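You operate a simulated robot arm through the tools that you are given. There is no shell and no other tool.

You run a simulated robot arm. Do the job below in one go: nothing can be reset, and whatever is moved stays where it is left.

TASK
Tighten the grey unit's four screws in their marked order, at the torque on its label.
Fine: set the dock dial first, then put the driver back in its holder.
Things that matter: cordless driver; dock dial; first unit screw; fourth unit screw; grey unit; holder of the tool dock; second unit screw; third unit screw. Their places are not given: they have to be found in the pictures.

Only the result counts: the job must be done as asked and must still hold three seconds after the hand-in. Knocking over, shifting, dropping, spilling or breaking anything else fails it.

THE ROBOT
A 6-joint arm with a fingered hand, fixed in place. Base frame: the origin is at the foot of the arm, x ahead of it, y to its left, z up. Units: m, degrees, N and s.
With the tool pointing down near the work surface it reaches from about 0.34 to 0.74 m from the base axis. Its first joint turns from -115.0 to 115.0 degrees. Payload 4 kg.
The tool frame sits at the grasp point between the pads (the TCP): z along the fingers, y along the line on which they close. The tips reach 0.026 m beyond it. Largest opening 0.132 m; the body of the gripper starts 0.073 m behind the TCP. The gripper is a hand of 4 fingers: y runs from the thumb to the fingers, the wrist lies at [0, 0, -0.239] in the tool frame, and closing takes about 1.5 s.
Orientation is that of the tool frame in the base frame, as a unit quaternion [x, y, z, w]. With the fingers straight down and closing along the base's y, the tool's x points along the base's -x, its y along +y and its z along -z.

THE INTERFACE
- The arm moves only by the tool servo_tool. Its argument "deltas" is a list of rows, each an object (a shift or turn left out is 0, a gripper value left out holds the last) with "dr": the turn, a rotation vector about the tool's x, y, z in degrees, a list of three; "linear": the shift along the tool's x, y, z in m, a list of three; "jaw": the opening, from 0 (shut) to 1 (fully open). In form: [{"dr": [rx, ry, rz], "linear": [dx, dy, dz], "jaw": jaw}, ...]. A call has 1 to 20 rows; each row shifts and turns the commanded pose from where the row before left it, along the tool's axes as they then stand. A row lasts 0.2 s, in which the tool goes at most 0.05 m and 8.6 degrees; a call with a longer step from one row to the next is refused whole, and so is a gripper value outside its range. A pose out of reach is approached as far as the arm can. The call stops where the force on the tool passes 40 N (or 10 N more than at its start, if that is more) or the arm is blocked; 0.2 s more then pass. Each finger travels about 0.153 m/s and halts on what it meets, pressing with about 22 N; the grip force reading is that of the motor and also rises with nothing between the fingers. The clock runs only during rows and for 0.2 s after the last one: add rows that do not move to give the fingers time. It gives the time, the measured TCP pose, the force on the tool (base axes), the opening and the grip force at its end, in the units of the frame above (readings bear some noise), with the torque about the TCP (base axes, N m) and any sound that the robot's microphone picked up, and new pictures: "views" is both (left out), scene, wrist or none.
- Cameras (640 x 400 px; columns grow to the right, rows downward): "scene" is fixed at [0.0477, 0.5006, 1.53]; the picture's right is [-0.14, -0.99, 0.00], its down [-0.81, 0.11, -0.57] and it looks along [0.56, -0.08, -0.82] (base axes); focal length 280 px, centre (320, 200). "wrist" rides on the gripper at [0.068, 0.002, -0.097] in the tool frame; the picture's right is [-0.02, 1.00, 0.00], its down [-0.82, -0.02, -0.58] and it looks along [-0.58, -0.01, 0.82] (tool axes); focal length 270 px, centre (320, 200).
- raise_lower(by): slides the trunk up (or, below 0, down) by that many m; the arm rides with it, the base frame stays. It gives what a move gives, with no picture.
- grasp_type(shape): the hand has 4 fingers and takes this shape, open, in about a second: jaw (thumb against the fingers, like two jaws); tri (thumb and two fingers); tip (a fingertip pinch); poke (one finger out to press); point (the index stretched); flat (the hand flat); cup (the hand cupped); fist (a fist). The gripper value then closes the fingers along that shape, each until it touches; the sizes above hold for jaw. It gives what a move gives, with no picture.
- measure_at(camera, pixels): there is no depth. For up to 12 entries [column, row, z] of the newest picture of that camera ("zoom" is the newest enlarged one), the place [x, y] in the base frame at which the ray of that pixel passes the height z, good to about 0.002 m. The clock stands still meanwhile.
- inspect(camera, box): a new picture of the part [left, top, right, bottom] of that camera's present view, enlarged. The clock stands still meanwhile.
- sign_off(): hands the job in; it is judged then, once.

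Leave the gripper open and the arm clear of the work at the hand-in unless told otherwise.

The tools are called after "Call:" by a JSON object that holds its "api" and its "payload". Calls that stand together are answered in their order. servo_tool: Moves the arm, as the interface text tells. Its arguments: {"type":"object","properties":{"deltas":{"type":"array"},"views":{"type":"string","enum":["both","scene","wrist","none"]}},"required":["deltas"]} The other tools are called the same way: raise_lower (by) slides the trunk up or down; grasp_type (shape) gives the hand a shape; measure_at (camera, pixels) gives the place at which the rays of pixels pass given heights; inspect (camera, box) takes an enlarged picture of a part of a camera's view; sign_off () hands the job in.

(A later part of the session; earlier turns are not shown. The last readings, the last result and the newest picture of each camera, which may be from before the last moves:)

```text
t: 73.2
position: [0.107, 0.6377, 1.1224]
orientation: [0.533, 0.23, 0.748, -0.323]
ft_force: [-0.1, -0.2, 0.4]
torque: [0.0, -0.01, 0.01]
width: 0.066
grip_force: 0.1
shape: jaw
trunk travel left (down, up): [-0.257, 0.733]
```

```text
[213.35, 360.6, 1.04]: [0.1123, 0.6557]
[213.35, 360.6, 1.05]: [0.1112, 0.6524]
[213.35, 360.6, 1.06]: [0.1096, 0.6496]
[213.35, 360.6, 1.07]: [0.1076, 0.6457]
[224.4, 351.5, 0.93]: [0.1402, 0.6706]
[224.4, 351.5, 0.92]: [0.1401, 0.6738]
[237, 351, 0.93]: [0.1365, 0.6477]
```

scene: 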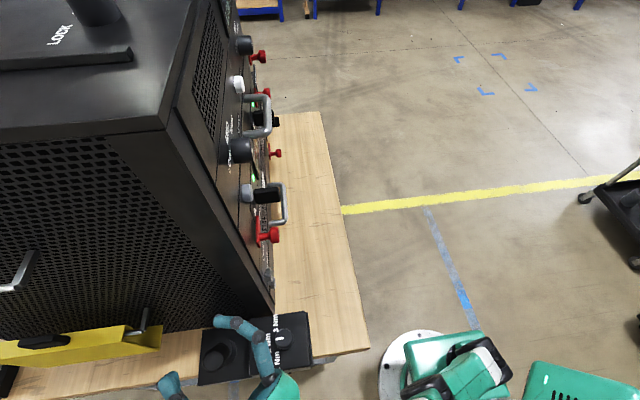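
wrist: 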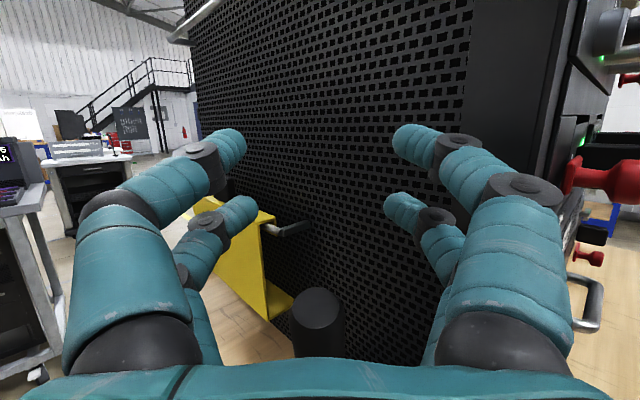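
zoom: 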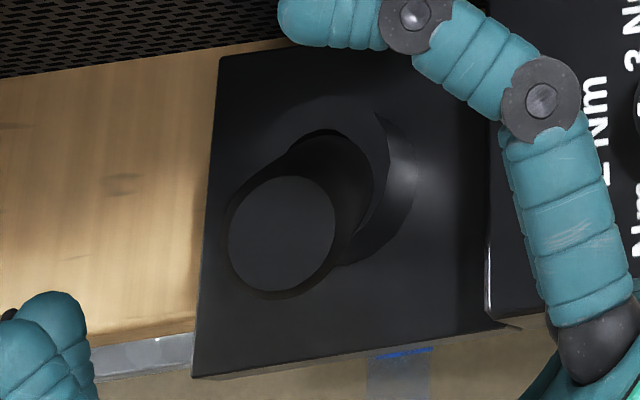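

The hand's x axis is already parallel to the leaning driver. I correct sideways −4.6 mm and forward 6.5 mm, then lower 0.112 so that the handle is at the fingertips.

Call:
{"api": "servo_tool", "payload": {"deltas": [{"linear": [0, -0.0046, 0.0065]}, {}], "views": "none"}}

Call:
{"api": "raise_lower", "payload": {"by": -0.112}}

Call:
{"api": "servo_tool", "payload": {"deltas": [{}]}}

```text
t: 73.8
position: [0.1071, 0.6406, 1.1197]
orientation: [0.532, 0.23, 0.748, -0.323]
ft_force: [0.1, -0.2, 0.4]
torque: [-0.01, 0.0, 0.03]
width: 0.0665
grip_force: 0.0
shape: jaw
out of reach, approached as far as the arm can: row 1
trunk travel left (down, up): [-0.257, 0.733]
```

```text
t: 75.2
position: [0.1077, 0.6418, 1.0077]
orientation: [0.532, 0.23, 0.748, -0.323]
ft_force: [0.0, 0.6, 0.3]
torque: [0.02, 0.02, 0.01]
width: 0.0664
grip_force: 0.0
shape: jaw
trunk travel left (down, up): [-0.145, 0.845]
```

```text
t: 75.6
position: [0.1063, 0.6407, 1.009]
orientation: [0.532, 0.231, 0.748, -0.324]
ft_force: [0.2, 0.3, 0.2]
torque: [0.02, -0.01, 0.01]
width: 0.0664
grip_force: 0.1
shape: jaw
trunk travel left (down, up): [-0.145, 0.845]
```

scene: 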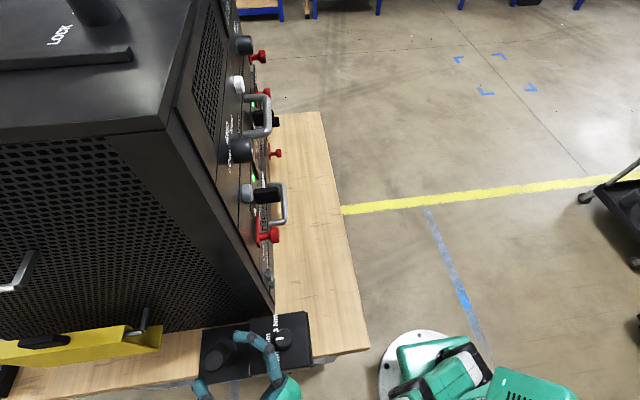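
wrist: 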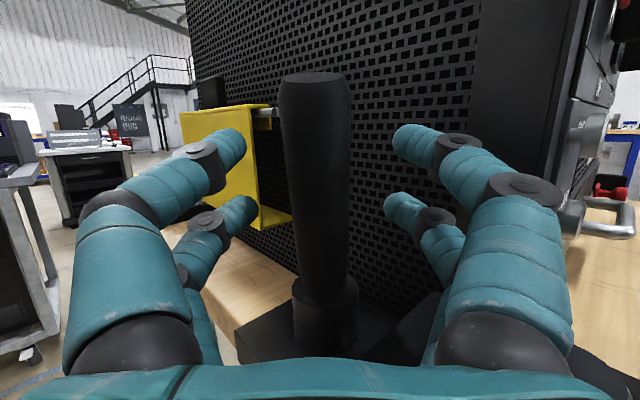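

The handle now appears upright and centred between the fingertips. I verify its depth from the picture before closing.

Call:
{"api": "inspect", "payload": {"camera": "wrist", "box": [230, 50, 410, 350]}}

Call:
{"api": "inspect", "payload": {"camera": "scene", "box": [170, 310, 310, 400]}}

Call:
{"api": "measure_at", "payload": {"camera": "wrist", "pixels": [[315, 76, 1.05], [315, 76, 1.0575], [315, 76, 1.065]]}}

```text
1.33 times, centred on (320, 200) of wrist
```

zoom: 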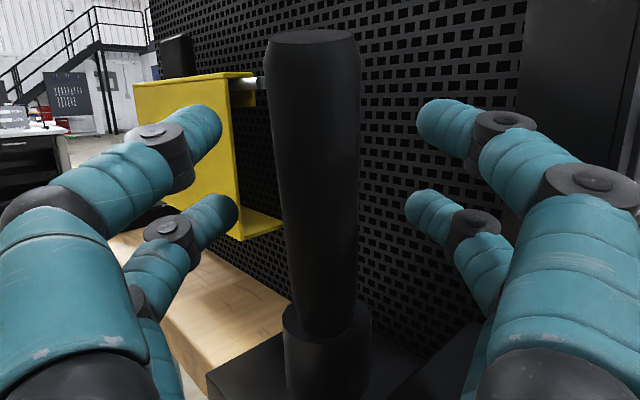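

```text
4.44 times, centred on (240, 355) of scene
```

zoom: 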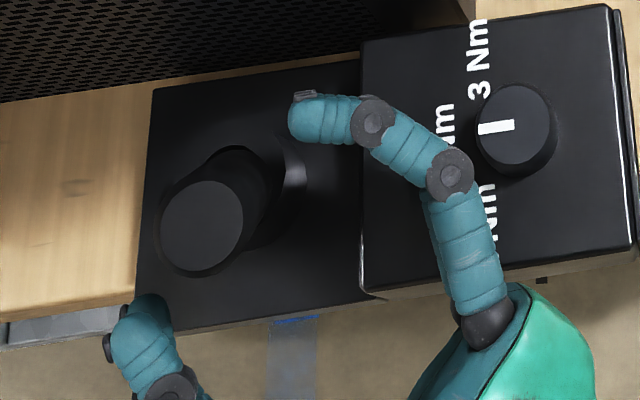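

```text
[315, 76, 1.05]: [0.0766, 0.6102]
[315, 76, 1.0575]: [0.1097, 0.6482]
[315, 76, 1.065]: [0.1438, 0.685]
```

The handle lies about 23 mm beyond the TCP; 17 mm would be better. I move forward 6 mm.

Call:
{"api": "servo_tool", "payload": {"deltas": [{"linear": [0, 0, 0.003]}, {"linear": [0, 0, 0.003]}, {}], "views": "wrist"}}

```text
t: 76.4
position: [0.1104, 0.6438, 1.0076]
orientation: [0.532, 0.23, 0.748, -0.323]
ft_force: [-0.3, 0.3, 0.2]
torque: [0.02, -0.01, -0.01]
width: 0.0664
grip_force: 0.0
shape: jaw
trunk travel left (down, up): [-0.145, 0.845]
```

wrist: 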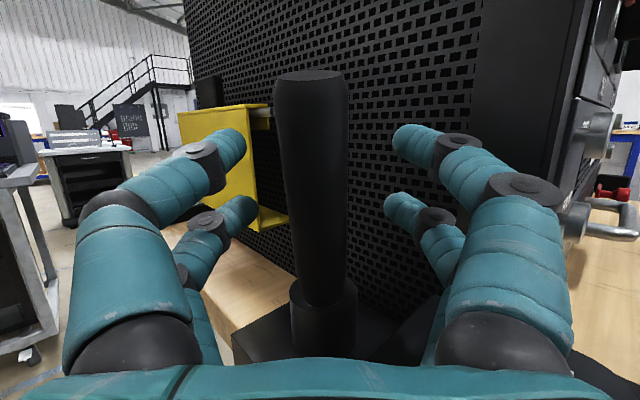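

Now about 19 mm beyond the TCP. I close step by step and watch the width.

Call:
{"api": "servo_tool", "payload": {"deltas": [{"jaw": 0.4}, {"jaw": 0.32}, {"jaw": 0.26}, {"jaw": 0.22}, {"jaw": 0.18}, {}, {}], "views": "wrist"}}

```text
t: 78.0
position: [0.1107, 0.644, 1.0071]
orientation: [0.531, 0.23, 0.748, -0.324]
ft_force: [-0.2, 1.3, 0.9]
torque: [0.07, -0.07, 0.0]
width: 0.025
grip_force: 22.2
shape: jaw
trunk travel left (down, up): [-0.145, 0.845]
```

wrist: 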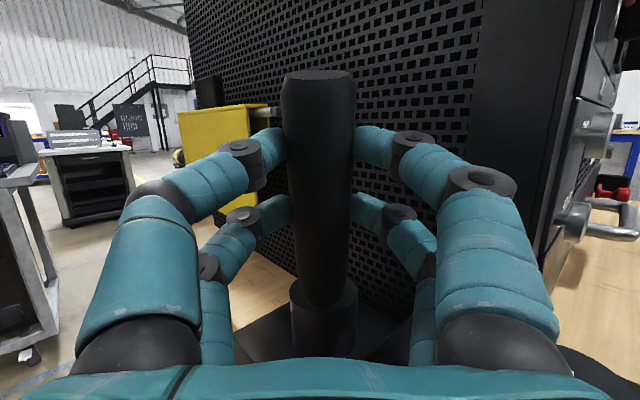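

All four fingertips touch the handle (width 0.025, 22 N). I keep closing force (jaw 0) and then lift a little.

Call:
{"api": "servo_tool", "payload": {"deltas": [{"jaw": 0.1}, {"jaw": 0.0}, {}, {}], "views": "wrist"}}

```text
t: 79.0
position: [0.1114, 0.6428, 1.0075]
orientation: [0.532, 0.231, 0.748, -0.324]
ft_force: [1.2, 0.0, 0.3]
torque: [0.06, -0.01, 0.04]
width: 0.0246
grip_force: 22.1
shape: jaw
trunk travel left (down, up): [-0.145, 0.845]
```

wrist: 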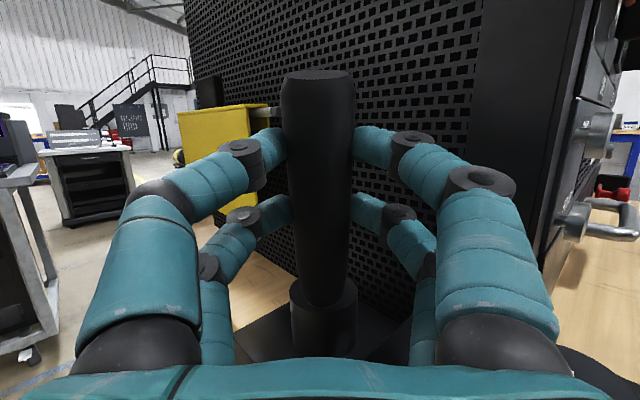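

Firm. I lift along the driver's own axis by 20 mm and check for slip.

Call:
{"api": "servo_tool", "payload": {"deltas": [{"linear": [0.005, 0, 0]}, {"linear": [0.005, 0, 0]}, {"linear": [0.005, 0, 0]}, {"linear": [0.005, 0, 0]}, {}]}}

```text
t: 80.2
position: [0.1077, 0.6414, 1.0095]
orientation: [0.536, 0.236, 0.745, -0.32]
ft_force: [15.2, 23.4, -23.4]
torque: [-0.36, 0.18, 0.07]
width: 0.0239
grip_force: 21.9
shape: jaw
out of reach, approached as far as the arm can: row 1, 3
trunk travel left (down, up): [-0.145, 0.845]
```

scene: 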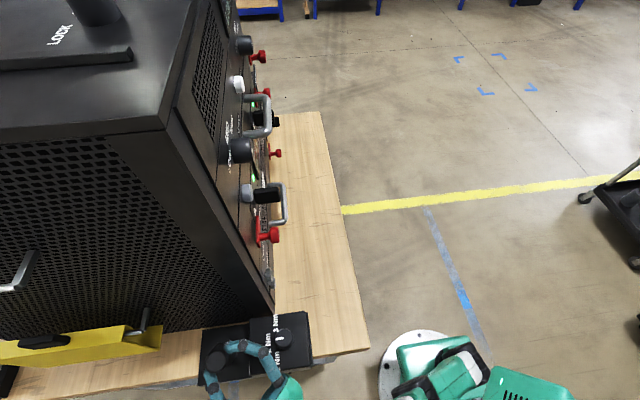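
wrist: 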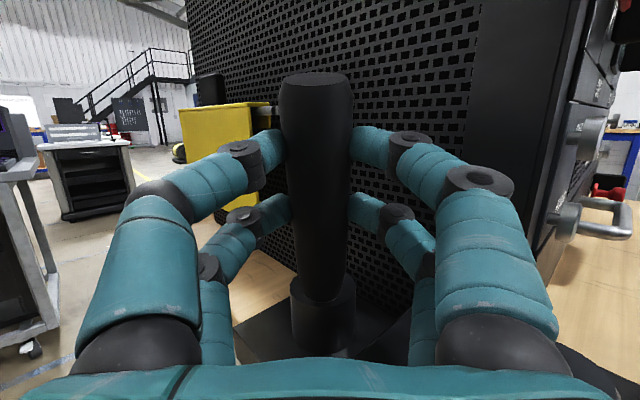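

The pull meets resistance (36 N) and the arm is at its limit in this direction. I lift vertically with the trunk by 1 cm instead and read the force.

Call:
{"api": "raise_lower", "payload": {"by": 0.01}}

Call:
{"api": "servo_tool", "payload": {"deltas": [{}]}}

```text
t: 80.8
position: [0.1048, 0.6308, 1.0301]
orientation: [0.53, 0.229, 0.749, -0.325]
ft_force: [-1.3, 3.6, -0.9]
torque: [0.32, 0.07, 0.13]
width: 0.0244
grip_force: 22.1
shape: jaw
trunk travel left (down, up): [-0.155, 0.835]
```

```text
t: 81.2
position: [0.1053, 0.6319, 1.0286]
orientation: [0.532, 0.23, 0.748, -0.323]
ft_force: [-0.6, 2.3, -1.2]
torque: [0.25, 0.05, 0.12]
width: 0.0241
grip_force: 22.1
shape: jaw
trunk travel left (down, up): [-0.155, 0.835]
```

scene: 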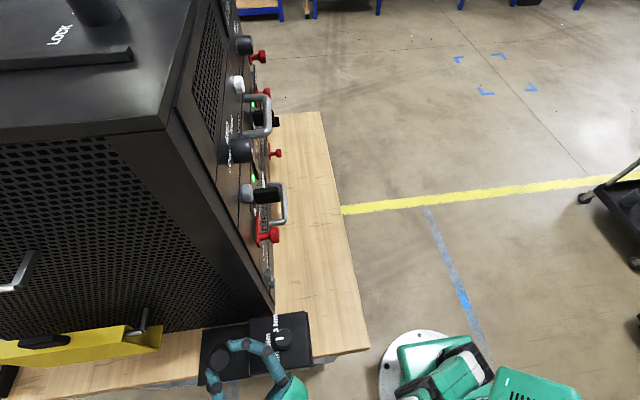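
wrist: 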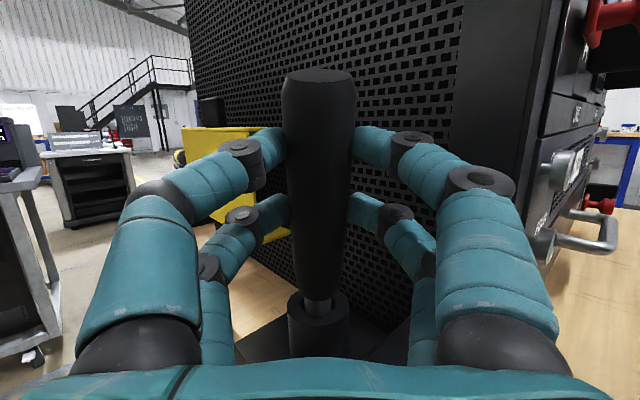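

The driver is coming out: the metal shaft shows at (318,303) and the force is small. I continue up 5 cm.

Call:
{"api": "raise_lower", "payload": {"by": 0.05}}

Call:
{"api": "servo_tool", "payload": {"deltas": [{}]}}

```text
t: 82.1
position: [0.1056, 0.6333, 1.0786]
orientation: [0.531, 0.231, 0.748, -0.324]
ft_force: [-0.3, 0.4, -3.0]
torque: [-0.04, 0.09, 0.01]
width: 0.0242
grip_force: 22.0
shape: jaw
trunk travel left (down, up): [-0.205, 0.785]
```

```text
t: 82.5
position: [0.1055, 0.6319, 1.0781]
orientation: [0.532, 0.231, 0.748, -0.324]
ft_force: [-1.6, -0.8, -3.0]
torque: [-0.04, 0.02, -0.01]
width: 0.0244
grip_force: 21.9
shape: jaw
trunk travel left (down, up): [-0.205, 0.785]
```

scene: 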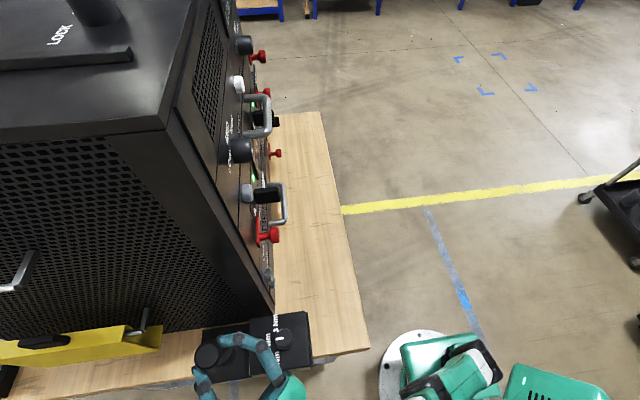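
wrist: 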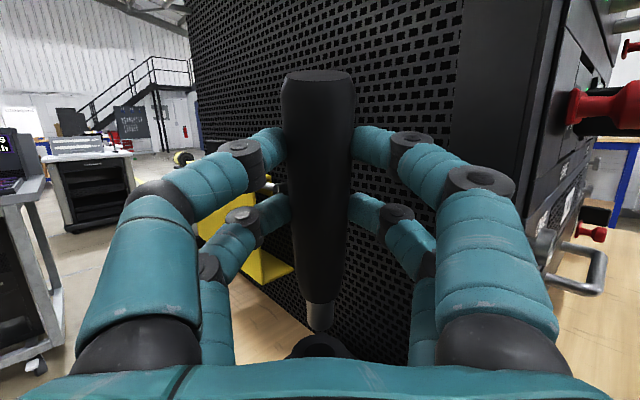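

The driver hangs in the hand (weight ≈3 N), nose near (320,318). I raise another 12 cm to clear the holder.

Call:
{"api": "raise_lower", "payload": {"by": 0.12}}

Call:
{"api": "servo_tool", "payload": {"deltas": [{}]}}

Call:
{"api": "inspect", "payload": {"camera": "wrist", "box": [220, 40, 420, 370]}}

Call:
{"api": "inspect", "payload": {"camera": "scene", "box": [150, 280, 330, 400]}}

```text
t: 84.0
position: [0.1054, 0.6315, 1.1981]
orientation: [0.531, 0.231, 0.748, -0.325]
ft_force: [0.1, -0.2, -4.0]
torque: [-0.06, 0.07, 0.01]
width: 0.0241
grip_force: 21.9
shape: jaw
trunk travel left (down, up): [-0.325, 0.665]
```

```text
t: 84.4
position: [0.1048, 0.6313, 1.1971]
orientation: [0.531, 0.23, 0.748, -0.324]
ft_force: [0.3, 0.1, -2.6]
torque: [-0.1, 0.06, 0.0]
width: 0.0243
grip_force: 22.2
shape: jaw
trunk travel left (down, up): [-0.325, 0.665]
```

scene: 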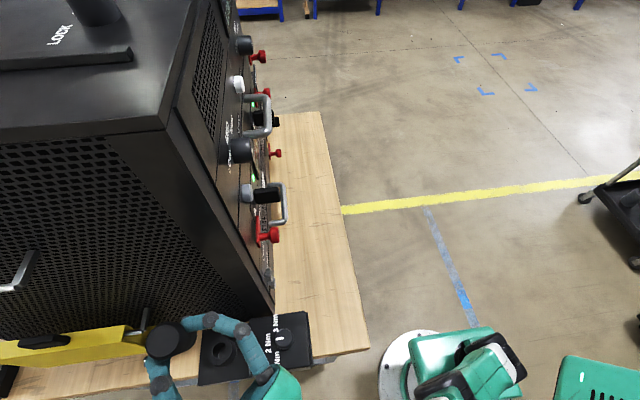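
wrist: 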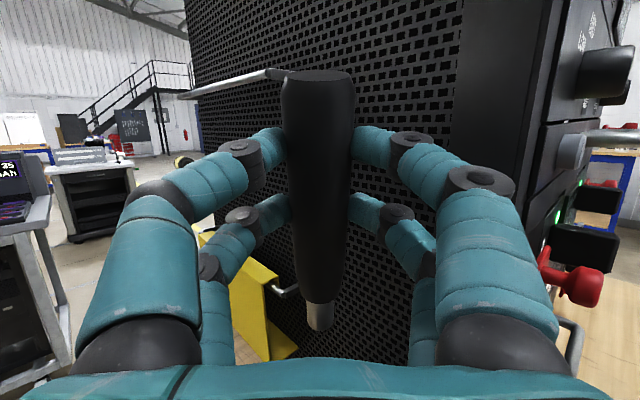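

```text
1.21 times, centred on (320, 205) of wrist
```

zoom: 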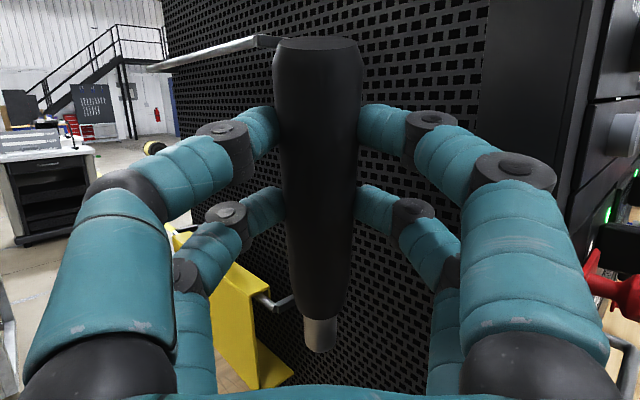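

```text
3.33 times, centred on (240, 340) of scene
```

zoom: 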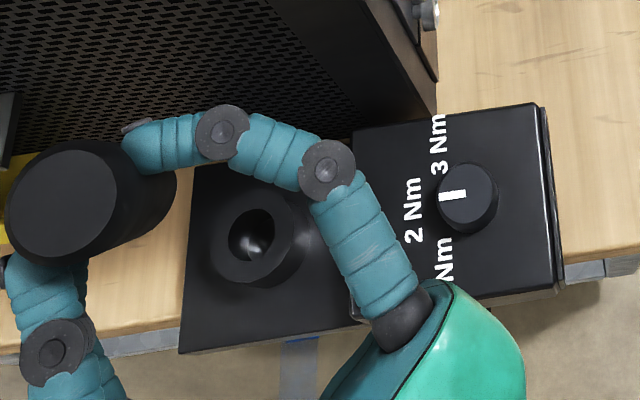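

The driver is free, hanging parallel to the hand's x axis. I look at its nose and measure the holder's hole for later.

Call:
{"api": "inspect", "payload": {"camera": "wrist", "box": [290, 280, 350, 350]}}

Call:
{"api": "inspect", "payload": {"camera": "scene", "box": [195, 325, 255, 375]}}

```text
5.71 times, centred on (320, 315) of wrist
```

zoom: 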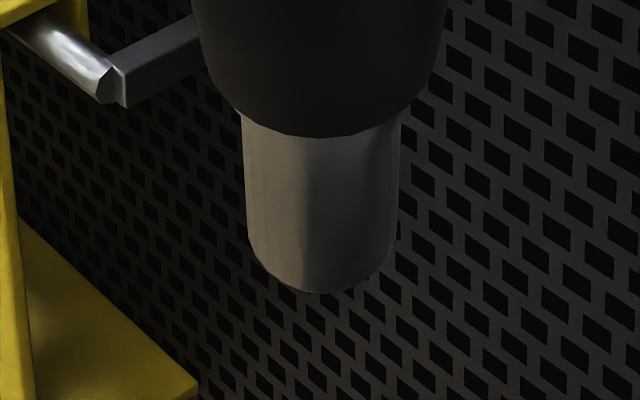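

```text
8.00 times, centred on (225, 350) of scene
```

zoom: 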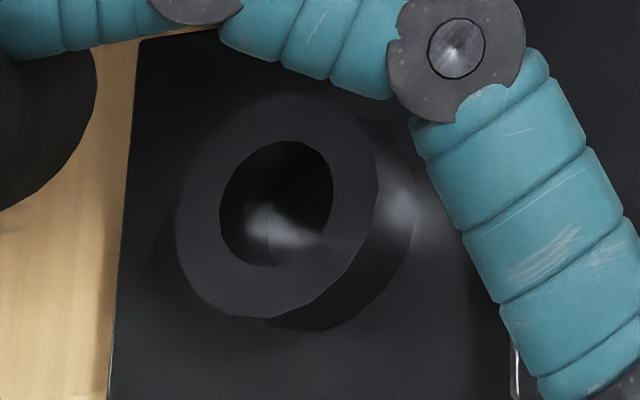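

Call:
{"api": "measure_at", "payload": {"camera": "scene", "pixels": [[219.6, 350.4, 0.92], [219.6, 350.4, 0.93], [219.6, 350.4, 0.94], [220.6, 350.6, 0.93], [202.5, 350, 0.93], [238, 349, 0.93], [219.6, 337, 0.93], [219.6, 363.5, 0.93]]}}

```text
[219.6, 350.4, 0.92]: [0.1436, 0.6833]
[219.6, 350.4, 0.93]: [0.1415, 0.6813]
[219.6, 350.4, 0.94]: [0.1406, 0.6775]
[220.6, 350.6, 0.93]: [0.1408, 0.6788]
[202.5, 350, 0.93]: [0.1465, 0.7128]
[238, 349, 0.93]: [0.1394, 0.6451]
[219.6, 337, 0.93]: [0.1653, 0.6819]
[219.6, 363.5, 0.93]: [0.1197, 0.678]
```

Holder hole is at about (0.142, 0.680). The driver's nose end is ≈0.14 m from the TCP along −tool x. I raise the trunk 0.2, then pitch the hand down by 64° about the wrist to bring the driver away from the dock.

Call:
{"api": "raise_lower", "payload": {"by": 0.2}}

Call:
{"api": "servo_tool", "payload": {"deltas": [{"dr": [0, -8, 0], "linear": [-0.0333, 0, -0.0023]}, {"dr": [0, -8, 0], "linear": [-0.0333, 0, -0.0023]}, {"dr": [0, -8, 0], "linear": [-0.0333, 0, -0.0023]}, {"dr": [0, -8, 0], "linear": [-0.0333, 0, -0.0023]}, {}]}}

```text
t: 86.6
position: [0.106, 0.6318, 1.3989]
orientation: [0.532, 0.23, 0.748, -0.323]
ft_force: [-0.3, 0.1, -3.6]
torque: [-0.06, 0.03, 0.0]
width: 0.0243
grip_force: 22.3
shape: jaw
trunk travel left (down, up): [-0.525, 0.465]
```

```text
t: 87.8
position: [0.1123, 0.6378, 1.2668]
orientation: [0.717, 0.311, 0.572, -0.248]
ft_force: [-0.4, 0.2, -2.3]
torque: [-0.04, 0.04, -0.01]
width: 0.0243
grip_force: 21.7
shape: jaw
trunk travel left (down, up): [-0.525, 0.465]
```

scene: 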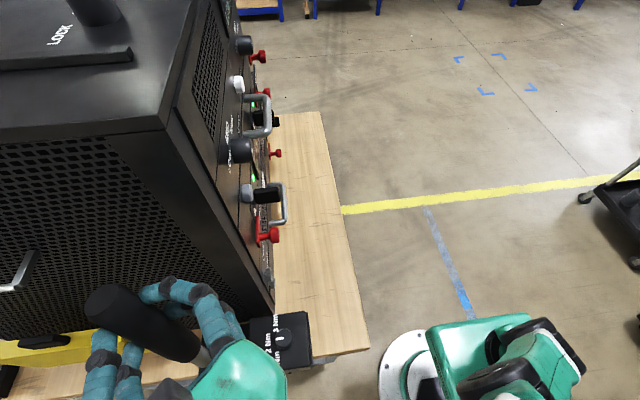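
wrist: 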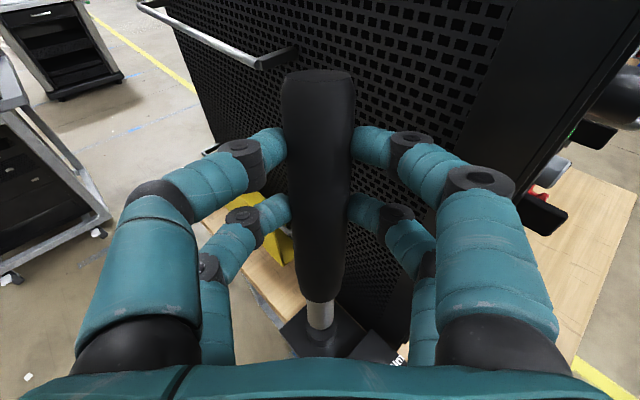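

The driver stays firm. I continue the pitch-down.

Call:
{"api": "servo_tool", "payload": {"deltas": [{"dr": [0, -8, 0], "linear": [-0.0333, 0, -0.0023]}, {"dr": [0, -8, 0], "linear": [-0.0333, 0, -0.0023]}, {"dr": [0, -8, 0], "linear": [-0.0333, 0, -0.0023]}, {"dr": [0, -8, 0], "linear": [-0.0333, 0, -0.0023]}, {}]}}

```text
t: 89.0
position: [0.0649, 0.5909, 1.1509]
orientation: [0.847, 0.367, 0.352, -0.153]
ft_force: [-0.2, 0.6, -2.9]
torque: [0.02, 0.01, -0.03]
width: 0.0243
grip_force: 22.0
shape: jaw
trunk travel left (down, up): [-0.525, 0.465]
```

scene: 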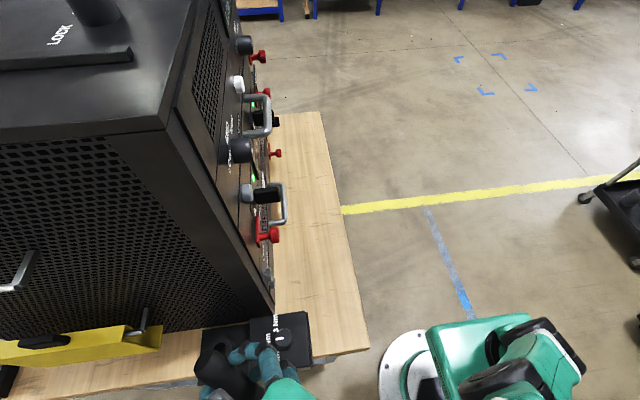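
wrist: 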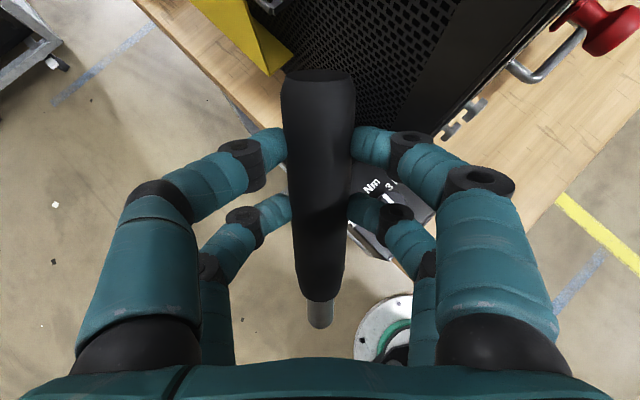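

Next: turn the heading from 47° to 0° about the vertical while carrying the hand out in front of the rack to about (0.30, 0.355, 1.15).

Call:
{"api": "servo_tool", "payload": {"deltas": [{"dr": [-4.75, 0, 4.72], "linear": [-0.0013, 0.0474, -0.0013]}, {"dr": [-4.75, 0, 4.72], "linear": [0.0027, 0.0473, 0.0027]}, {"dr": [-4.75, 0, 4.72], "linear": [0.0065, 0.0465, 0.0065]}, {"dr": [-4.75, 0, 4.72], "linear": [0.0103, 0.0452, 0.0103]}, {"dr": [-4.75, 0, 4.72], "linear": [0.014, 0.0431, 0.014]}, {"dr": [-4.75, 0, 4.72], "linear": [0.0175, 0.0405, 0.0175]}, {"dr": [-4.75, 0, 4.72], "linear": [0.0207, 0.0374, 0.0207]}, {}]}}

```text
t: 90.8
position: [0.2719, 0.3884, 1.198]
orientation: [0.923, 0.025, 0.383, -0.01]
ft_force: [-0.2, -0.5, -3.1]
torque: [0.0, 0.03, 0.01]
width: 0.0239
grip_force: 22.0
shape: jaw
out of reach, approached as far as the arm can: row 1, 2, 3, 4
trunk travel left (down, up): [-0.525, 0.465]
```

scene: 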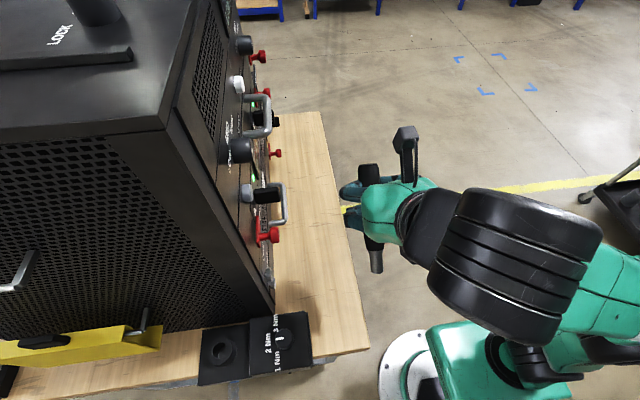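
wrist: 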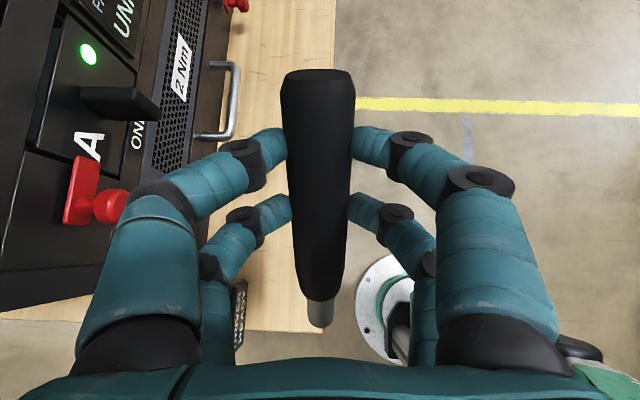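

Good posture: hand 45° down, heading +x. I shift a little outward (+x, −y, down), then roll about tool z by +90° to bring the bit toward +y.

Call:
{"api": "servo_tool", "payload": {"deltas": [{"linear": [0.003, 0.021, 0.031]}, {"linear": [0.003, 0.021, 0.031]}, {"dr": [0, 0, 8.2]}, {"dr": [0, 0, 8.2]}, {"dr": [0, 0, 8.2]}, {"dr": [0, 0, 8.2]}, {}]}}

```text
t: 92.4
position: [0.3553, 0.3557, 1.2158]
orientation: [0.893, -0.235, 0.365, -0.117]
ft_force: [0.4, 0.9, -3.5]
torque: [-0.04, 0.0, 0.01]
width: 0.0242
grip_force: 21.9
shape: jaw
out of reach, approached as far as the arm can: row 5, 6
trunk travel left (down, up): [-0.525, 0.465]
```

scene: 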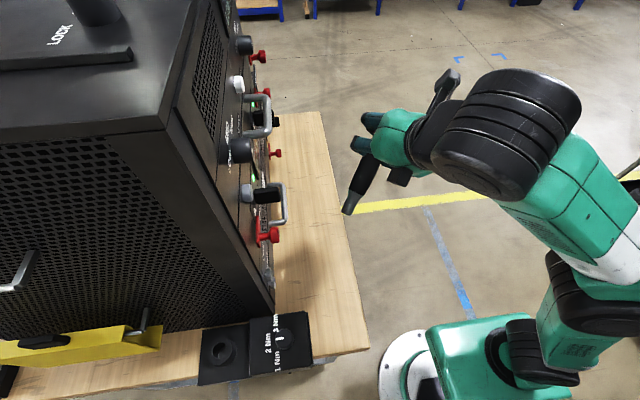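
wrist: 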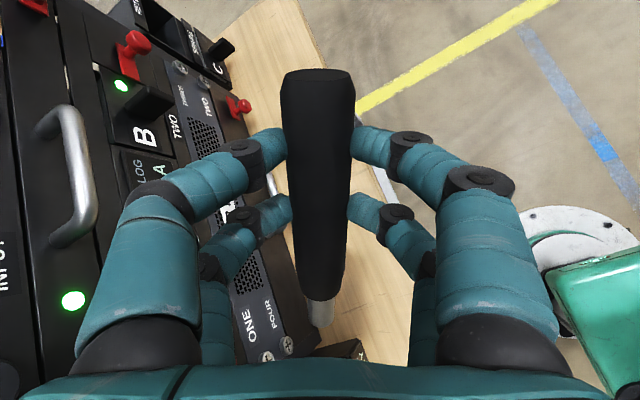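

The last joint seems to have hit its stop (it was wound up). I unwind the other way: −300° about tool z, in free space in front of the rack.

Call:
{"api": "servo_tool", "payload": {"deltas": [{"dr": [0, 0, -8]}, {"dr": [0, 0, -8]}, {"dr": [0, 0, -8]}, {"dr": [0, 0, -8]}, {"dr": [0, 0, -8]}, {"dr": [0, 0, -8]}, {"dr": [0, 0, -8]}, {"dr": [0, 0, -8]}, {"dr": [0, 0, -8]}, {"dr": [0, 0, -8]}, {"dr": [0, 0, -8]}, {"dr": [0, 0, -8]}, {"dr": [0, 0, -8]}, {"dr": [0, 0, -8]}, {"dr": [0, 0, -8]}, {"dr": [0, 0, -8]}, {"dr": [0, 0, -8]}, {"dr": [0, 0, -8]}]}}

```text
t: 96.2
position: [0.3542, 0.3558, 1.2176]
orientation: [0.499, 0.777, 0.225, 0.311]
ft_force: [0.0, -0.4, -3.9]
torque: [0.08, 0.09, 0.0]
width: 0.024
grip_force: 21.9
shape: jaw
trunk travel left (down, up): [-0.525, 0.465]
```

scene: 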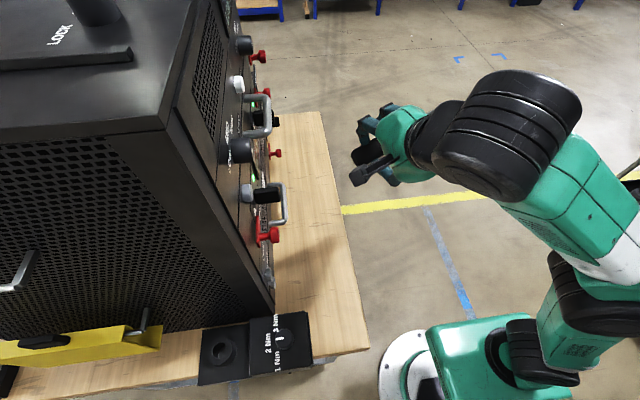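
wrist: 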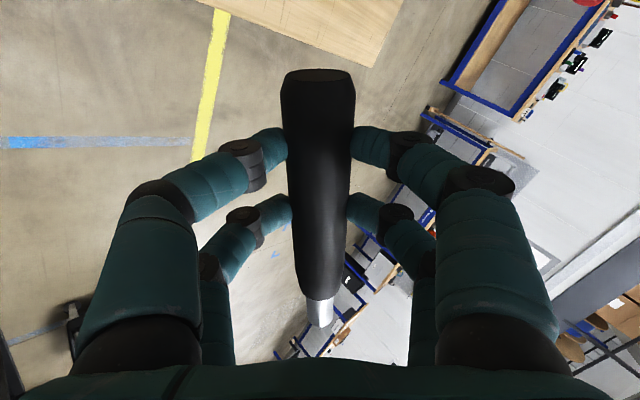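

No limit now. I go on with the remaining −156°.

Call:
{"api": "servo_tool", "payload": {"deltas": [{"dr": [0, 0, -8.22]}, {"dr": [0, 0, -8.22]}, {"dr": [0, 0, -8.22]}, {"dr": [0, 0, -8.22]}, {"dr": [0, 0, -8.22]}, {"dr": [0, 0, -8.22]}, {"dr": [0, 0, -8.22]}, {"dr": [0, 0, -8.22]}, {"dr": [0, 0, -8.22]}, {"dr": [0, 0, -8.22]}, {"dr": [0, 0, -8.22]}, {"dr": [0, 0, -8.22]}, {"dr": [0, 0, -8.22]}, {"dr": [0, 0, -8.22]}, {"dr": [0, 0, -8.22]}, {"dr": [0, 0, -8.22]}, {"dr": [0, 0, -8.22]}, {"dr": [0, 0, -8.22]}, {"dr": [0, 0, -8.22]}]}}

```text
t: 100.2
position: [0.3547, 0.3543, 1.2158]
orientation: [0.658, -0.648, 0.257, -0.284]
ft_force: [-1.0, -0.3, -3.7]
torque: [-0.1, 0.06, 0.01]
width: 0.0241
grip_force: 22.3
shape: jaw
trunk travel left (down, up): [-0.525, 0.465]
```

scene: 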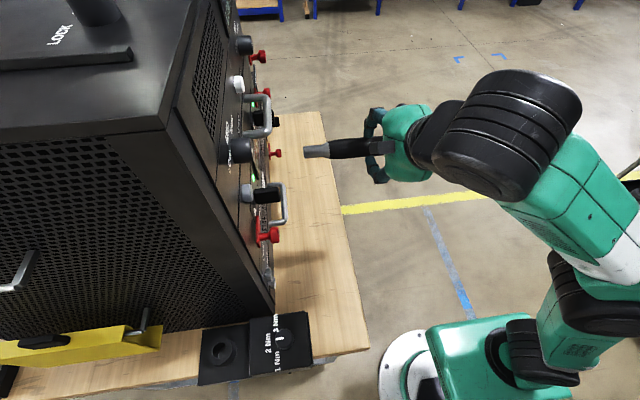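
wrist: 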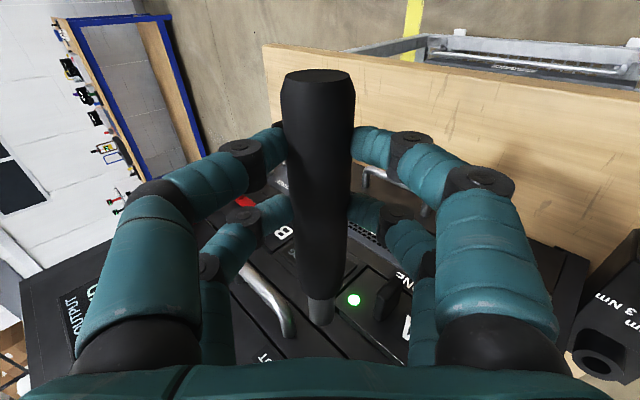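

The driver now points toward the rack (+y within ≈2°). I check its true direction and tip in the enlarged pictures.

Call:
{"api": "inspect", "payload": {"camera": "scene", "box": [290, 90, 440, 200]}}

Call:
{"api": "inspect", "payload": {"camera": "wrist", "box": [240, 200, 440, 360]}}

```text
3.64 times, centred on (365, 145) of scene
```

zoom: 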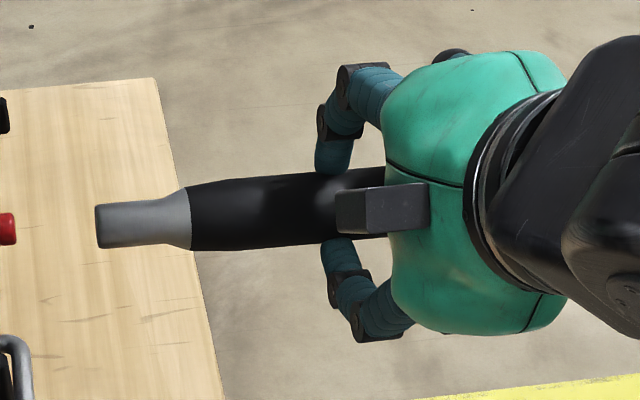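

```text
2.50 times, centred on (340, 280) of wrist
```

zoom: 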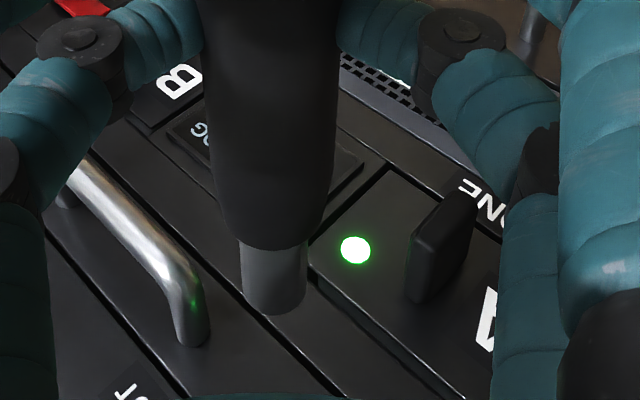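

Call:
{"api": "measure_at", "payload": {"camera": "scene", "pixels": [[303.7, 151.9, 1.2], [303.7, 151.9, 1.207], [303.7, 151.9, 1.215], [329.3, 150, 1.2], [329.3, 150, 1.205], [365, 147.2, 1.2], [365, 147.2, 1.205]]}}

Call:
{"api": "measure_at", "payload": {"camera": "wrist", "pixels": [[319.5, 323, 1.19], [319.5, 323, 1.2], [319.5, 323, 1.207], [319.5, 323, 1.215]]}}

```text
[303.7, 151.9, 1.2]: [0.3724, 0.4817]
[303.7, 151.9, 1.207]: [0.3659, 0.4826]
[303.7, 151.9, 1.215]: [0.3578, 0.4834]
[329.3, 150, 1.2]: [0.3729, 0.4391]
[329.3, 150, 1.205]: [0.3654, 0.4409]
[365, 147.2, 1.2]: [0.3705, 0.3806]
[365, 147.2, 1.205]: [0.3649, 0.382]
```

```text
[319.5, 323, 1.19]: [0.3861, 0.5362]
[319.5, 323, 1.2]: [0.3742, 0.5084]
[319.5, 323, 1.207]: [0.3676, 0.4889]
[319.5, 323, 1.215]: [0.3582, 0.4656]
```

Tip in the tool frame ≈ (−0.128, −0.002, 0.017); the driver is parallel to tool x within about a degree. Now I measure the screws: enlarge the scene near ONE/FOUR.

Call:
{"api": "inspect", "payload": {"camera": "scene", "box": [245, 255, 295, 305]}}

Call:
{"api": "inspect", "payload": {"camera": "scene", "box": [245, 100, 305, 180]}}

```text
8.00 times, centred on (270, 280) of scene
```

zoom: 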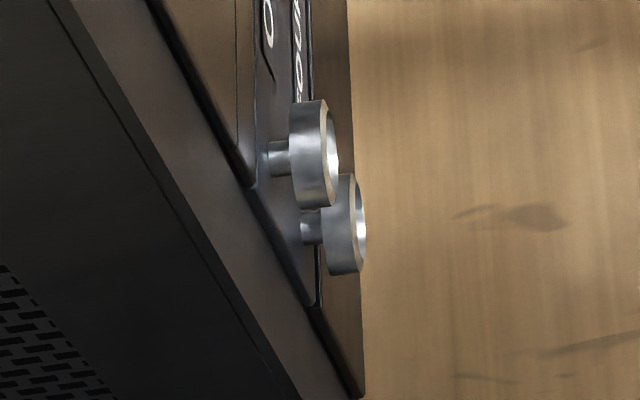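

```text
5.00 times, centred on (275, 140) of scene
```

zoom: 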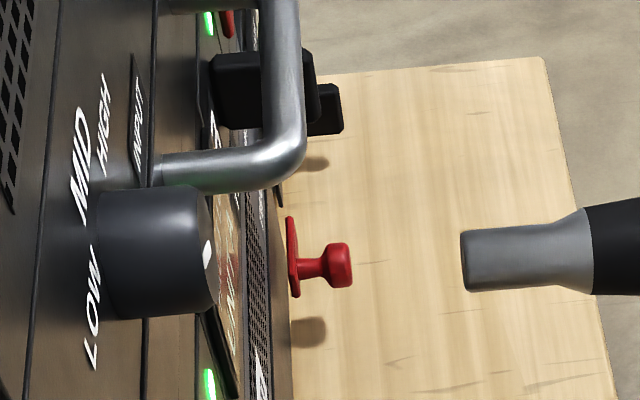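

Call:
{"api": "measure_at", "payload": {"camera": "scene", "pixels": [[270.75, 274.4, 1.02], [270.75, 274.4, 1.03], [270.75, 274.4, 1.04], [274.6, 283.1, 0.96], [274.6, 283.1, 0.97], [274.6, 283.1, 0.98], [264.5, 274, 1.02], [264.5, 274, 1.03], [264.5, 274, 1.04]]}}

```text
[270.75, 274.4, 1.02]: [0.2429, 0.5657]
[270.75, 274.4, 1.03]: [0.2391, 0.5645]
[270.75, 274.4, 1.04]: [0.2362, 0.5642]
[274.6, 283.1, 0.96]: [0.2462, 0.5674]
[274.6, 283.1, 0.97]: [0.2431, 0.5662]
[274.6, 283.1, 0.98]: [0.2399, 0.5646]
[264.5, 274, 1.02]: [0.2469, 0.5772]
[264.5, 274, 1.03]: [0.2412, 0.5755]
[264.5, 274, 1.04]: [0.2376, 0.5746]
```

ONE's face ≈ (0.241, 0.565, ~1.028), FOUR's ≈ (0.242, 0.566, ~0.972). Before moving I check how far the handles stick out of the rack face.

Call:
{"api": "measure_at", "payload": {"camera": "scene", "pixels": [[271.6, 118, 1.18], [271.6, 118, 1.22], [287, 205, 0.95], [287, 205, 1.18], [287, 205, 1.2], [279, 236, 1.1], [281.5, 153, 0.95], [281.5, 153, 1.0], [281, 192, 1.1]]}}

Call:
{"api": "inspect", "payload": {"camera": "scene", "box": [235, 160, 305, 260]}}

```text
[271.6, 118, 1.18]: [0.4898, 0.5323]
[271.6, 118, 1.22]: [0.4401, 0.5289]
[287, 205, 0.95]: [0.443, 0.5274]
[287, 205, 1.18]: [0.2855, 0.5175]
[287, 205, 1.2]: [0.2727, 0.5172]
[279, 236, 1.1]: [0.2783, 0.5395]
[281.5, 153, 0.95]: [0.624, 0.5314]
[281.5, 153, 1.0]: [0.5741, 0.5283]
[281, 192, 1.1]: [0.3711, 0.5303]
```

```text
4.00 times, centred on (270, 210) of scene
```

zoom: 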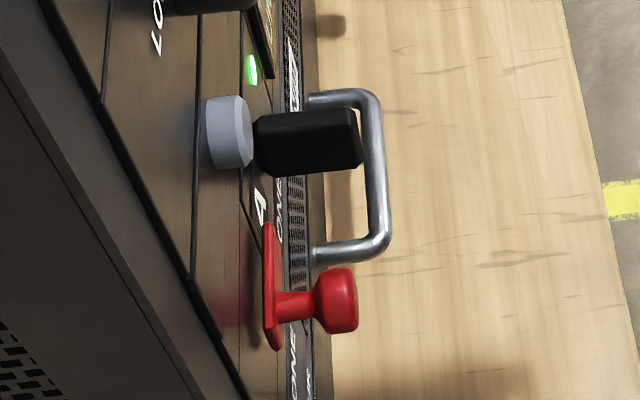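

Everything sticks out no further than y≈0.517. I correct the 2.3° error and move to the standoff before ONE (tip about 6 cm in front): TCP to (0.2276, 0.375, 1.0386).

Call:
{"api": "servo_tool", "payload": {"deltas": [{"dr": [0, 2.34, 0]}, {"linear": [-0.0042, 0.043, 0.0071]}, {"linear": [-0.0042, 0.043, 0.0071]}, {"linear": [-0.0042, 0.043, 0.0071]}, {"linear": [-0.0042, 0.043, 0.0071]}, {"linear": [-0.0042, 0.043, 0.0071]}, {}]}}

```text
t: 101.8
position: [0.2263, 0.3744, 1.0373]
orientation: [-0.652, 0.654, -0.271, 0.271]
ft_force: [0.1, 0.3, -3.2]
torque: [-0.09, 0.04, 0.03]
width: 0.0237
grip_force: 21.5
shape: jaw
trunk travel left (down, up): [-0.525, 0.465]
```

scene: 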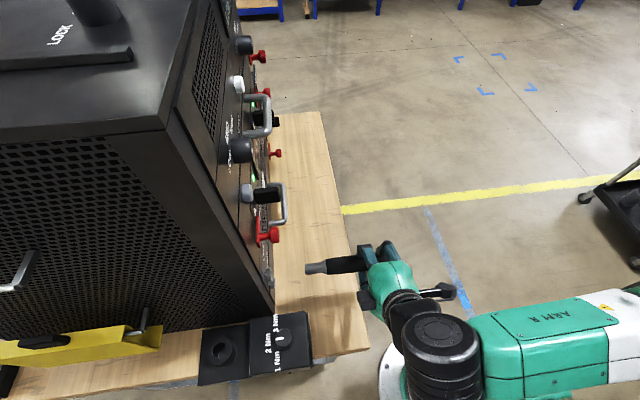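
wrist: 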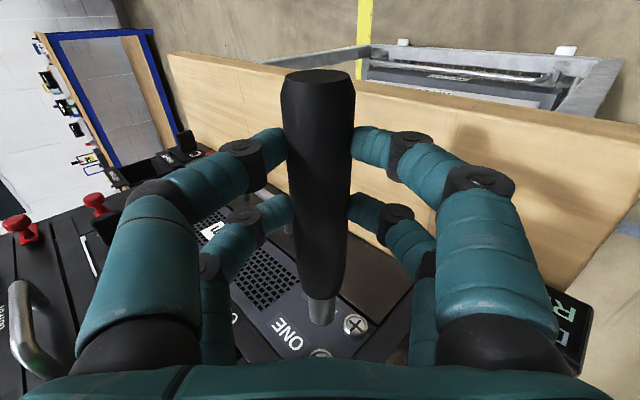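

ONE shows at about (322,354), right below the nose column; FOUR at (355,323). I enlarge both views for alignment.

Call:
{"api": "inspect", "payload": {"camera": "wrist", "box": [270, 280, 390, 370]}}

Call:
{"api": "inspect", "payload": {"camera": "scene", "box": [250, 230, 350, 310]}}

```text
4.44 times, centred on (330, 325) of wrist
```

zoom: 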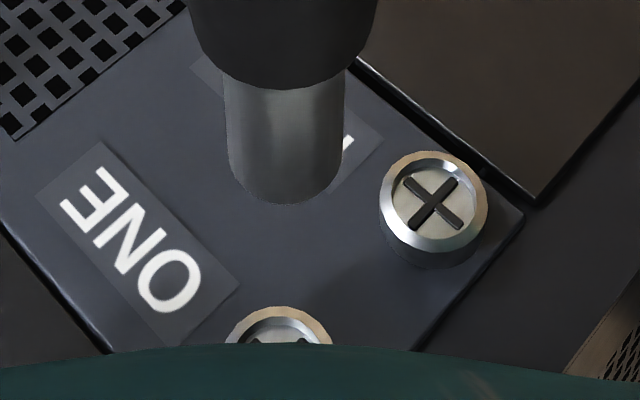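

```text
5.00 times, centred on (300, 270) of scene
```

zoom: 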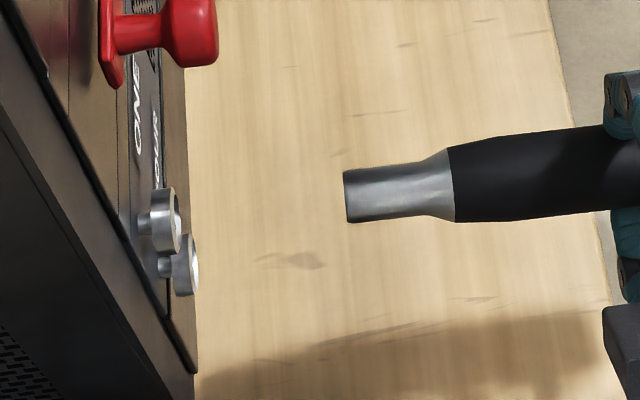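

Call:
{"api": "measure_at", "payload": {"camera": "wrist", "pixels": [[355.4, 325, 0.96], [355.4, 325, 0.97], [355.4, 325, 0.98], [321, 360, 1.01], [321, 360, 1.02], [321, 360, 1.03], [321, 360, 1.04], [322.4, 320.5, 1.02], [322.4, 320.5, 1.026], [322.4, 320.5, 1.032]]}}

Call:
{"api": "measure_at", "payload": {"camera": "scene", "pixels": [[305, 269.2, 1.02], [305, 269.2, 1.026], [305, 269.2, 1.032], [270.75, 274.4, 1.026]]}}

```text
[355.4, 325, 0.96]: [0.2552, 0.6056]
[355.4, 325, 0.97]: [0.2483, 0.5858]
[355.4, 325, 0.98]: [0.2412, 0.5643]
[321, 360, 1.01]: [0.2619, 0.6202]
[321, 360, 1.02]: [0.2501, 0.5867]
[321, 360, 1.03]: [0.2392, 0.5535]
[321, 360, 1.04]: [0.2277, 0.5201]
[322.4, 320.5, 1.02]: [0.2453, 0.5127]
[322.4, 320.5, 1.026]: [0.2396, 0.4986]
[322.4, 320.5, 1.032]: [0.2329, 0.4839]
```

```text
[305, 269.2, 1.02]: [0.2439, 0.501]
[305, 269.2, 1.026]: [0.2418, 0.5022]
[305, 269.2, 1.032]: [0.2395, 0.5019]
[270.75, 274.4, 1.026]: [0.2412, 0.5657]
```

Tip ≈ (0.2413, 0.5015, 1.025); ONE ≈ (0.2417, 0.565, 1.0265): nearly aligned. I advance 4.5 cm toward ONE with a 1.5 mm sideways correction and look.

Call:
{"api": "servo_tool", "payload": {"deltas": [{"linear": [-0.015, -0.0008, 0]}, {"linear": [-0.015, -0.0007, 0]}, {"linear": [-0.015, 0, 0]}, {}]}}

Call:
{"api": "inspect", "payload": {"camera": "wrist", "box": [270, 280, 390, 370]}}

Call:
{"api": "inspect", "payload": {"camera": "scene", "box": [240, 240, 320, 300]}}

```text
t: 102.8
position: [0.2307, 0.4208, 1.0395]
orientation: [-0.652, 0.655, -0.271, 0.27]
ft_force: [-0.6, -0.1, -3.8]
torque: [-0.08, 0.08, 0.0]
width: 0.0237
grip_force: 22.0
shape: jaw
trunk travel left (down, up): [-0.525, 0.465]
```

scene: 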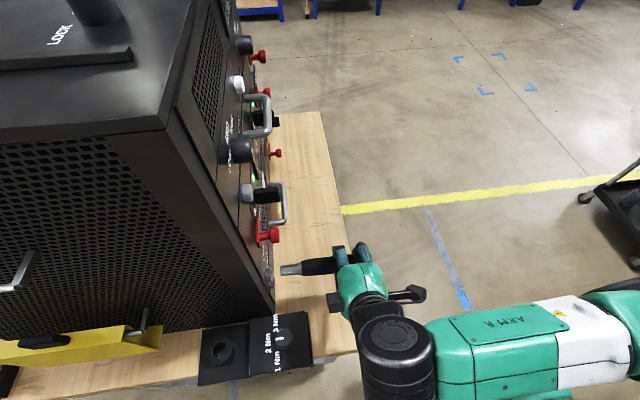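
wrist: 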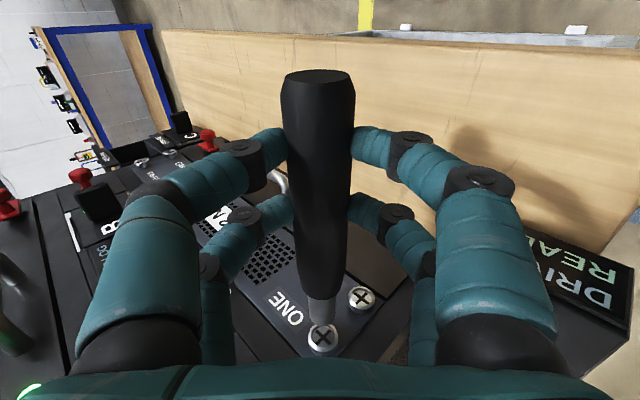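

```text
4.44 times, centred on (330, 325) of wrist
```

zoom: 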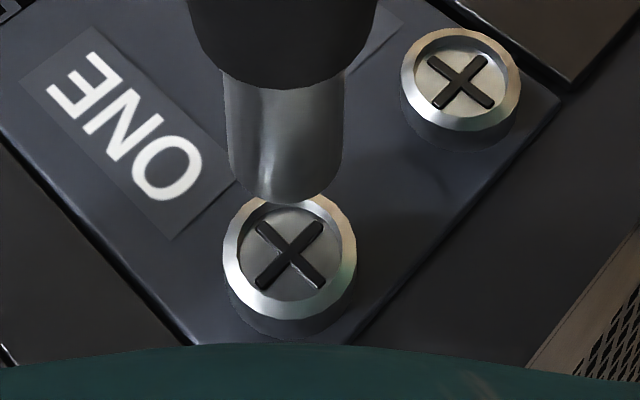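

```text
6.67 times, centred on (280, 270) of scene
```

zoom: 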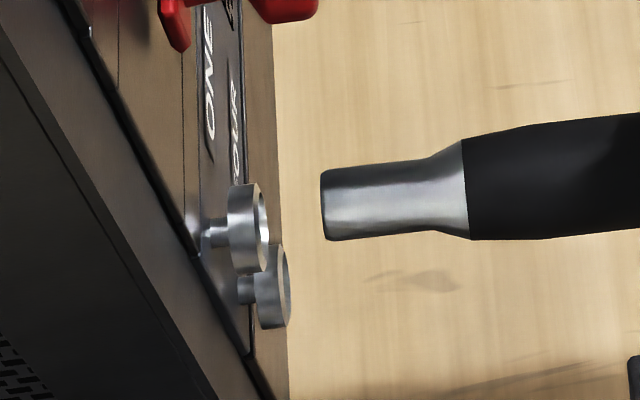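

Call:
{"api": "measure_at", "payload": {"camera": "wrist", "pixels": [[323, 337.4, 1.02], [323, 337.4, 1.025], [323, 337.4, 1.03], [323, 337.4, 1.035], [322.3, 314.4, 1.02], [322.3, 314.4, 1.025], [322.3, 314.4, 1.03], [322.3, 314.4, 1.035]]}}

Call:
{"api": "measure_at", "payload": {"camera": "scene", "pixels": [[280.3, 270.75, 1.02], [280.3, 270.75, 1.025], [280.3, 270.75, 1.03], [280.3, 270.75, 1.035], [271.3, 273.6, 1.02], [271.3, 273.6, 1.025], [271.3, 273.6, 1.03], [271.3, 273.6, 1.035]]}}

```text
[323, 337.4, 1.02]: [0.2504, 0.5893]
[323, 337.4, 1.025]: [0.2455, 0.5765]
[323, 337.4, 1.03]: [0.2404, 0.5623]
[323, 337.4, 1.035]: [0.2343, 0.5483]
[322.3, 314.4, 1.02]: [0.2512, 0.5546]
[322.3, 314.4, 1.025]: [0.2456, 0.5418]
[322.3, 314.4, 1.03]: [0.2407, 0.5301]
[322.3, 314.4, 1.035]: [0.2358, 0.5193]
```

```text
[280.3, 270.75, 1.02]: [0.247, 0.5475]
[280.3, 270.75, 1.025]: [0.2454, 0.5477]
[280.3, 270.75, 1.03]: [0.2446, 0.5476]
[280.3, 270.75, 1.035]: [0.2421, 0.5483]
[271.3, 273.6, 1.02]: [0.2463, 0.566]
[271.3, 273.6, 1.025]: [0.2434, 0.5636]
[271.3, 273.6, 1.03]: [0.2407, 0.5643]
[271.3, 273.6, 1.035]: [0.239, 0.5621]
```

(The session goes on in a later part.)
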